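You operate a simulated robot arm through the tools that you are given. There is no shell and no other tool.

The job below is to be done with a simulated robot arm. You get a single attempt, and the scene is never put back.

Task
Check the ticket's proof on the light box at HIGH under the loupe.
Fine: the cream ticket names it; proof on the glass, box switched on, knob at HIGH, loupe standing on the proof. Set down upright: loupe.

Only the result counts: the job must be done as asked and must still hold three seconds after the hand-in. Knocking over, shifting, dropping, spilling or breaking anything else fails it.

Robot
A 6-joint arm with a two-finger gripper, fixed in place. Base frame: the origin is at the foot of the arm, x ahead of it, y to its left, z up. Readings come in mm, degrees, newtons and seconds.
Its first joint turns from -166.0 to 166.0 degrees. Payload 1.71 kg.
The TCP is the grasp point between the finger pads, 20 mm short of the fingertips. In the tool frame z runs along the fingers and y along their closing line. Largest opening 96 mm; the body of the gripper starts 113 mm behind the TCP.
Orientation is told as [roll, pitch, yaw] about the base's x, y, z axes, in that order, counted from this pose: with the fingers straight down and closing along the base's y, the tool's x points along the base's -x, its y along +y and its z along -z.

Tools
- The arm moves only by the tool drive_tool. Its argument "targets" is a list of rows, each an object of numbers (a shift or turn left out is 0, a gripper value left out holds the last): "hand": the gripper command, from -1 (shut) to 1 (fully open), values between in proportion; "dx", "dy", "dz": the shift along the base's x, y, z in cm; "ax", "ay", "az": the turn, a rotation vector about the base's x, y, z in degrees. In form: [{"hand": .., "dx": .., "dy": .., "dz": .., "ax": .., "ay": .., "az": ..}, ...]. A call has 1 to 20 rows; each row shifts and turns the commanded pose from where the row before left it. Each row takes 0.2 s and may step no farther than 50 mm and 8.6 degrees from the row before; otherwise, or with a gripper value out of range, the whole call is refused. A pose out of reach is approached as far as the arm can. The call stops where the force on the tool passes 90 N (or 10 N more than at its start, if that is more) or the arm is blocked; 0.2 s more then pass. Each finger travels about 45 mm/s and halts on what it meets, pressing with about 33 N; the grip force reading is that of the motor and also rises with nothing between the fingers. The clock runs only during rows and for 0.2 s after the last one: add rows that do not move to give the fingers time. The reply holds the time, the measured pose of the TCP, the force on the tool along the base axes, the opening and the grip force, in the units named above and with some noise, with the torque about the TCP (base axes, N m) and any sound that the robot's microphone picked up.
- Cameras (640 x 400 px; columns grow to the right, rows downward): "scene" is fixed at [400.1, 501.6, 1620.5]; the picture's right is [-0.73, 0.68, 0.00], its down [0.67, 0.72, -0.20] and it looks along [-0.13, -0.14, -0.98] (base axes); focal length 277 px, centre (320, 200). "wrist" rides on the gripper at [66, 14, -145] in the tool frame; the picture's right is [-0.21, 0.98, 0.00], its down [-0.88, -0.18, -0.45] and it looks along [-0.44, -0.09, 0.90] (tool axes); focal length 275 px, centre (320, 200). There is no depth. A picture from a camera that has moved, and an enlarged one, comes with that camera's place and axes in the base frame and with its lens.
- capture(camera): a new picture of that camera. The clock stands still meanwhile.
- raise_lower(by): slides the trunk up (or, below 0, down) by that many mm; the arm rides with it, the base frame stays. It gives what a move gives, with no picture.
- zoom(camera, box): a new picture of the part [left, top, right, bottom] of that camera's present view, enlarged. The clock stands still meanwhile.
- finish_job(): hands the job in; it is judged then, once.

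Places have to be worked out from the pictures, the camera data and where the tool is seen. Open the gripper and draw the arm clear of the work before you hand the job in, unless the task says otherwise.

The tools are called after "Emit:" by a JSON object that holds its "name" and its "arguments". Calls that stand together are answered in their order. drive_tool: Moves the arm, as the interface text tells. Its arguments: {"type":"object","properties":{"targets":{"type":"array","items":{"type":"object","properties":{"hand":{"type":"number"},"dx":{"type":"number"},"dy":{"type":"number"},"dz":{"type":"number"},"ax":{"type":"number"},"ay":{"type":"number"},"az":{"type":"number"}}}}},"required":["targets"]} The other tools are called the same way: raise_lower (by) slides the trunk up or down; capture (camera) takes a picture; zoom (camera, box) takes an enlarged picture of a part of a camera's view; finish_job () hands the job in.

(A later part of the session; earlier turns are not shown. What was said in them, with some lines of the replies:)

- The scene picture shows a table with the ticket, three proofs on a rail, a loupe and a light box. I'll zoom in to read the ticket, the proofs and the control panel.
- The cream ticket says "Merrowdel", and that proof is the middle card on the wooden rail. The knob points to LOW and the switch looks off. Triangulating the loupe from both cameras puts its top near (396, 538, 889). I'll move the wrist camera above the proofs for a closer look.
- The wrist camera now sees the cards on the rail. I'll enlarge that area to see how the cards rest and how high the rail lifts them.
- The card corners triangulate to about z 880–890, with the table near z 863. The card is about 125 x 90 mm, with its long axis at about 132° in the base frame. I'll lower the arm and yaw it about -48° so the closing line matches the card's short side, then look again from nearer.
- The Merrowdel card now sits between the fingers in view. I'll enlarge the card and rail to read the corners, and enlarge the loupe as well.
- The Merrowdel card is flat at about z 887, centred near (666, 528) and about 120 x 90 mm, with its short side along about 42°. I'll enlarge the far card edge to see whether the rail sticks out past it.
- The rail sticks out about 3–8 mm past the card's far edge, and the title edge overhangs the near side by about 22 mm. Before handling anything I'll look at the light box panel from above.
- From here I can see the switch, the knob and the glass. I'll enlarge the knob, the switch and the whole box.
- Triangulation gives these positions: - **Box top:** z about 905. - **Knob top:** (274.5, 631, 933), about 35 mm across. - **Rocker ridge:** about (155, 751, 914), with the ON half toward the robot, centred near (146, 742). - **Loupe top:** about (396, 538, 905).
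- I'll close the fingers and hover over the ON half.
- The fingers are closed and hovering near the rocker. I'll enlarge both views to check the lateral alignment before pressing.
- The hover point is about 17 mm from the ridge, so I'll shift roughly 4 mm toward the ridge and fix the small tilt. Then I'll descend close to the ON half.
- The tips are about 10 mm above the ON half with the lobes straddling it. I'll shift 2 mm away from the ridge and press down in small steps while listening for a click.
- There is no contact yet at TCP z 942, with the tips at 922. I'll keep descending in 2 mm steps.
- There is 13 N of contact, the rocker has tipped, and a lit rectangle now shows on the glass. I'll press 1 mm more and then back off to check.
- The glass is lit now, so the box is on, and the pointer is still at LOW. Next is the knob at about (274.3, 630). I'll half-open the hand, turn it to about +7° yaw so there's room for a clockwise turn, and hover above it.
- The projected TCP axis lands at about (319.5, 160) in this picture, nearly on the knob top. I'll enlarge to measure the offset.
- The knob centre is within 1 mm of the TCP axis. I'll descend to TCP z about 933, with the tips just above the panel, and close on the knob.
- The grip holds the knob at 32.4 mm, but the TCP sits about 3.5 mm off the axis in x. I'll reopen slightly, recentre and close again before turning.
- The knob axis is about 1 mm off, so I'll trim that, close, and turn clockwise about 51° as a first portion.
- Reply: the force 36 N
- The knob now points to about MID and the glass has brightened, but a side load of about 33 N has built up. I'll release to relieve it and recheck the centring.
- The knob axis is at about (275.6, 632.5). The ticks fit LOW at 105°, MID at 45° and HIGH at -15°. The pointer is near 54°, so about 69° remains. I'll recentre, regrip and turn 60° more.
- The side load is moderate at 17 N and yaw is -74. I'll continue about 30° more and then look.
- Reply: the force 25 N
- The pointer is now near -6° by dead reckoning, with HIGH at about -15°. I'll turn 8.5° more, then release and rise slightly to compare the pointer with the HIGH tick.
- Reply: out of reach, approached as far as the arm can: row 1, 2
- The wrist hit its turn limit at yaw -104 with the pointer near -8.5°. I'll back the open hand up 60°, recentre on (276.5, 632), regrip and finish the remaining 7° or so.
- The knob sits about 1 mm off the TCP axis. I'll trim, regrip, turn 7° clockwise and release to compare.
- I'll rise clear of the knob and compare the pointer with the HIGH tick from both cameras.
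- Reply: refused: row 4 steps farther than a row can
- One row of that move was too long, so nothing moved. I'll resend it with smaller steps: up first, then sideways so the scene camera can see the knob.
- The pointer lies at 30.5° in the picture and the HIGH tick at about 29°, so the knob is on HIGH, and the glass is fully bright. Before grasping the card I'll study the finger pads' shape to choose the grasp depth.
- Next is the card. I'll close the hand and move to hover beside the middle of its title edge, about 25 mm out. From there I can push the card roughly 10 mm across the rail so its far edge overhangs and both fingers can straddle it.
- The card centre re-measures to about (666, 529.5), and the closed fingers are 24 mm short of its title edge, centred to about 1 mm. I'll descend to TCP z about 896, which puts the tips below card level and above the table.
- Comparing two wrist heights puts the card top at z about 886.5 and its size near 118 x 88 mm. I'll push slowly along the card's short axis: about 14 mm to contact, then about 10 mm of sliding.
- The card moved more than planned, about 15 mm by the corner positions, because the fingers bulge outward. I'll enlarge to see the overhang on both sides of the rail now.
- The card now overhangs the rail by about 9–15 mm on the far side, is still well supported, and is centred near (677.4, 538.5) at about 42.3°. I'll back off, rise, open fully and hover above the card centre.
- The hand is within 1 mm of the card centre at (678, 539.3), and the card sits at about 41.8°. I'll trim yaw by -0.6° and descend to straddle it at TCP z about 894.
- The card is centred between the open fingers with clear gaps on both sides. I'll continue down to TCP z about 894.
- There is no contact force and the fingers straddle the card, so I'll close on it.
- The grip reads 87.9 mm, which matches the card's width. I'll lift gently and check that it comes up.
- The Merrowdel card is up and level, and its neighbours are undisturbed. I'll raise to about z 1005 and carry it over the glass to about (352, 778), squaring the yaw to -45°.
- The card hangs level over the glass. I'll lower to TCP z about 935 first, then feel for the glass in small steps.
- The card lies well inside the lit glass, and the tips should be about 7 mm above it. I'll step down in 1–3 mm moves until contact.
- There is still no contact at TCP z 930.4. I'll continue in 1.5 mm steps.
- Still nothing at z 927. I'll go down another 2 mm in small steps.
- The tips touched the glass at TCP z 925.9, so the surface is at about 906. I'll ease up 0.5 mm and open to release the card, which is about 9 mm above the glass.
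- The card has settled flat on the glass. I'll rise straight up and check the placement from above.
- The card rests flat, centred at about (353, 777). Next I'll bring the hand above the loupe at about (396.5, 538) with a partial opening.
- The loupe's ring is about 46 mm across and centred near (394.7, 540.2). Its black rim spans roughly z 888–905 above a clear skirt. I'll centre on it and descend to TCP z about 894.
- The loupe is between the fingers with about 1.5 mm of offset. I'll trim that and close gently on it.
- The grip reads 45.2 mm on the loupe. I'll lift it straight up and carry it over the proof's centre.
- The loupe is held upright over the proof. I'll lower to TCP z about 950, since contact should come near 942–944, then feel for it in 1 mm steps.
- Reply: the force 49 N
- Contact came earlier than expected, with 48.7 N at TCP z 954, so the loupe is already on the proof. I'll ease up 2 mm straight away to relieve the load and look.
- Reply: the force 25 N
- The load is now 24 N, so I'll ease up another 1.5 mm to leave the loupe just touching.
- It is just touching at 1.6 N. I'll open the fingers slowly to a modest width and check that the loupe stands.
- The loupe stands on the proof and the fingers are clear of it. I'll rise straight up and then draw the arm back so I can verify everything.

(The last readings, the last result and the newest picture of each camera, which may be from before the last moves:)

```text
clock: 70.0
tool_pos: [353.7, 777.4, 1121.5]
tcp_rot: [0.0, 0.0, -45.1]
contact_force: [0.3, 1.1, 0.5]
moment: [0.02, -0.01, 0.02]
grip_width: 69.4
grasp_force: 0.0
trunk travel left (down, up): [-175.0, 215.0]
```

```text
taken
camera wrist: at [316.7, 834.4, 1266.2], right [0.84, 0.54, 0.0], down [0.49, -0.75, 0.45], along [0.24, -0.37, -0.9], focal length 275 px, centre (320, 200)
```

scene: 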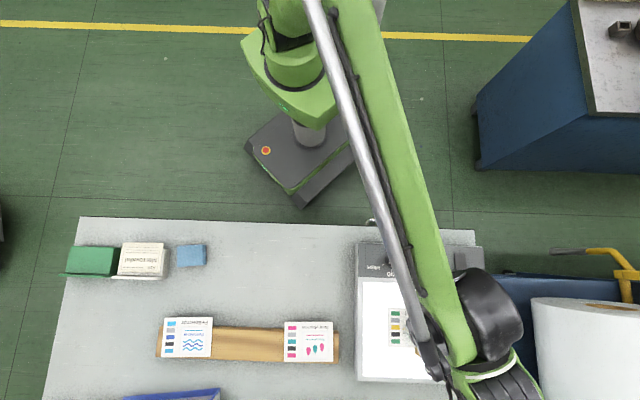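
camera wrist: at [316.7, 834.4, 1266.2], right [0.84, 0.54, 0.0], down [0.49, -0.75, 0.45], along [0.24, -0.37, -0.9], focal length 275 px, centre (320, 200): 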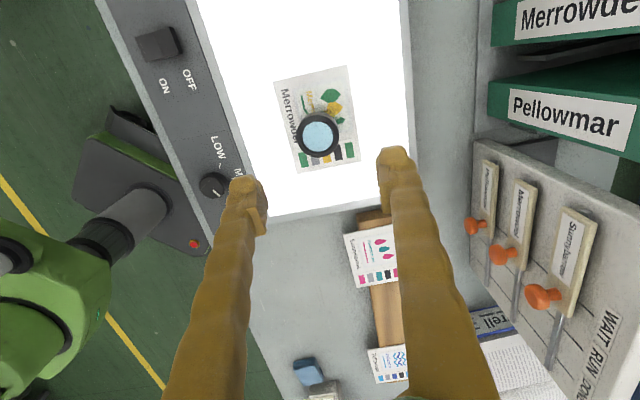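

The loupe stands within the proof, viewed from above. I'll withdraw the arm toward its starting place and check with the scene camera.

Emit:
{"name": "drive_tool", "arguments": {"targets": [{"dz": 3}, {"dz": 3}, {"dx": -2, "dy": -3.4, "dz": 0.5}, {"dx": -2, "dy": -3.4, "dz": 0.5}, {"dx": -2, "dy": -3.4, "dz": 0.5}, {"dx": -2, "dy": -3.4, "dz": 0.5}, {"dx": -2, "dy": -3.4, "dz": 0.5}, {"dx": -2, "dy": -3.4, "dz": 0.5}, {"dx": -2, "dy": -3.4, "dz": 0.5}, {"dx": -2, "dy": -3.4, "dz": 0.5}, {"dx": -2, "dy": -3.4, "dz": 0.5}, {"dx": -2, "dy": -3.4, "dz": 0.5}, {"hand": 1}, {}, {}]}}

Emit:
{"name": "capture", "arguments": {"camera": "scene"}}

Emit:
{"name": "zoom", "arguments": {"camera": "scene", "box": [310, 210, 510, 400]}}

Emit:
{"name": "zoom", "arguments": {"camera": "scene", "box": [350, 230, 430, 280]}}

```text
clock: 73.2
tool_pos: [153.0, 434.5, 1229.4]
tcp_rot: [0.0, 0.0, -45.2]
contact_force: [-0.2, 0.9, 0.0]
moment: [0.01, -0.01, -0.01]
grip_width: 95.9
grasp_force: 0.0
trunk travel left (down, up): [-175.0, 215.0]
```

```text
taken
```

scene: 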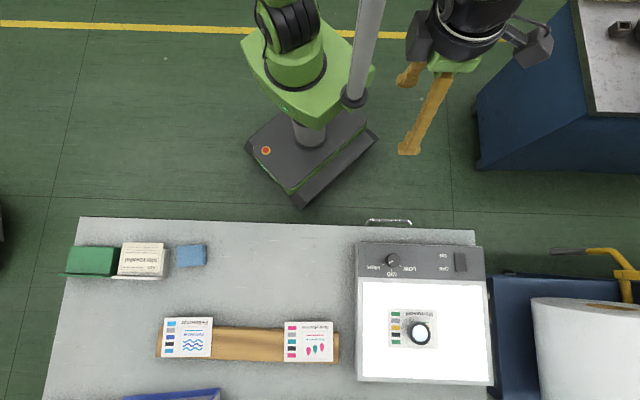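

```text
2.11 times, centred on (410, 305) of scene
camera zoom: at [400.1, 501.6, 1620.5], right [-0.73, 0.68, 0.0], down [0.67, 0.72, -0.2], along [-0.13, -0.14, -0.98], focal length 582 px, centre (130, -21)
```

zoom: 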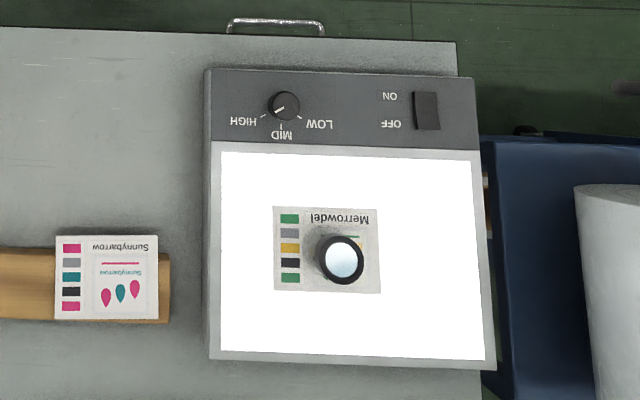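

```text
8.00 times, centred on (390, 255) of scene
camera zoom: at [400.1, 501.6, 1620.5], right [-0.73, 0.68, 0.0], down [0.67, 0.72, -0.2], along [-0.13, -0.14, -0.98], focal length 2212 px, centre (-240, -240)
```

zoom: 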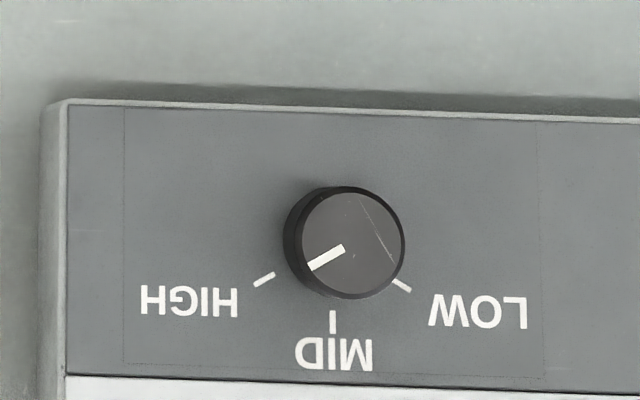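

All looks right: the proof is on the lit glass, the loupe stands on it, the switch is on and the knob is near HIGH. I'll take one last close look at the pointer angle and the neighbouring items before handing in.

Emit:
{"name": "zoom", "arguments": {"camera": "scene", "box": [376, 250, 408, 270]}}

Emit:
{"name": "zoom", "arguments": {"camera": "scene", "box": [370, 300, 450, 355]}}

Emit:
{"name": "zoom", "arguments": {"camera": "scene", "box": [50, 220, 350, 400]}}

```text
16.00 times, centred on (392, 260) of scene
camera zoom: at [400.1, 501.6, 1620.5], right [-0.73, 0.68, 0.0], down [0.67, 0.72, -0.2], along [-0.13, -0.14, -0.98], focal length 4425 px, centre (-832, -760)
```

zoom: 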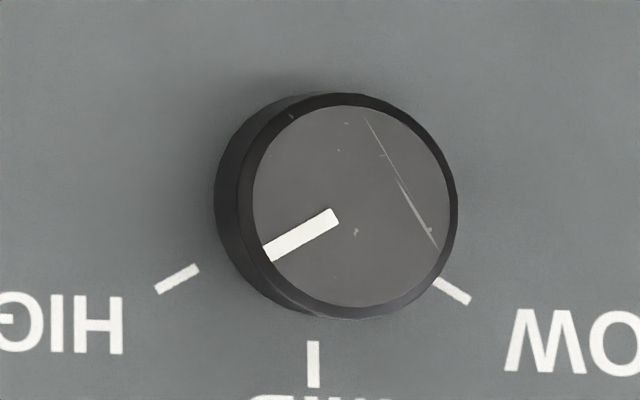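

```text
7.27 times, centred on (410, 328) of scene
camera zoom: at [400.1, 501.6, 1620.5], right [-0.73, 0.68, 0.0], down [0.67, 0.72, -0.2], along [-0.13, -0.14, -0.98], focal length 2011 px, centre (-334, -727)
```

zoom: 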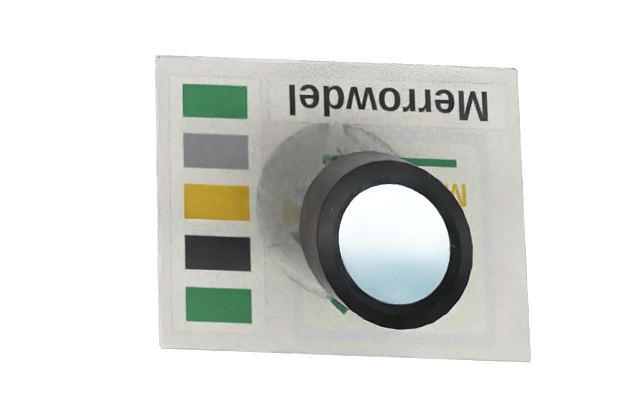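

```text
2.13 times, centred on (200, 310) of scene
camera zoom: at [400.1, 501.6, 1620.5], right [-0.73, 0.68, 0.0], down [0.67, 0.72, -0.2], along [-0.13, -0.14, -0.98], focal length 590 px, centre (576, -35)
```

zoom: 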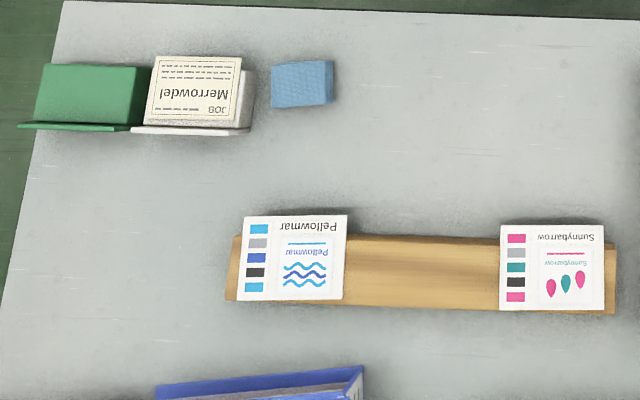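

The pointer lies at 28.6° and the HIGH tick at 28.2°, so they line up. The Merrowdel proof is flat on the lit glass with the loupe upright inside its edges, and nothing else has moved. The arm is clear and the hand open, so I'm handing the job in.

Emit:
{"name": "finish_job", "arguments": {}}

```text
The job is handed in.
```

The Merrowdel proof, the one named on the cream ticket, is on the light box under the loupe, and I've handed the job in.

- **Light box:** the switch is on and the knob pointer lines up with the HIGH tick to within about half a degree.
- **Proof:** it lies flat, well inside the lit glass. I released it a few millimetres above the surface and it settled flat.
- **Loupe:** it stands upright within the proof's edges. It touched down harder than I meant, at about 49 N, and I eased the load off straight away. I saw no damage to the proof or the glass in the pictures.
- **Everything else:** the other two proofs, the rail and the ticket look unmoved in the last scene pictures. The arm is drawn back with the gripper open.
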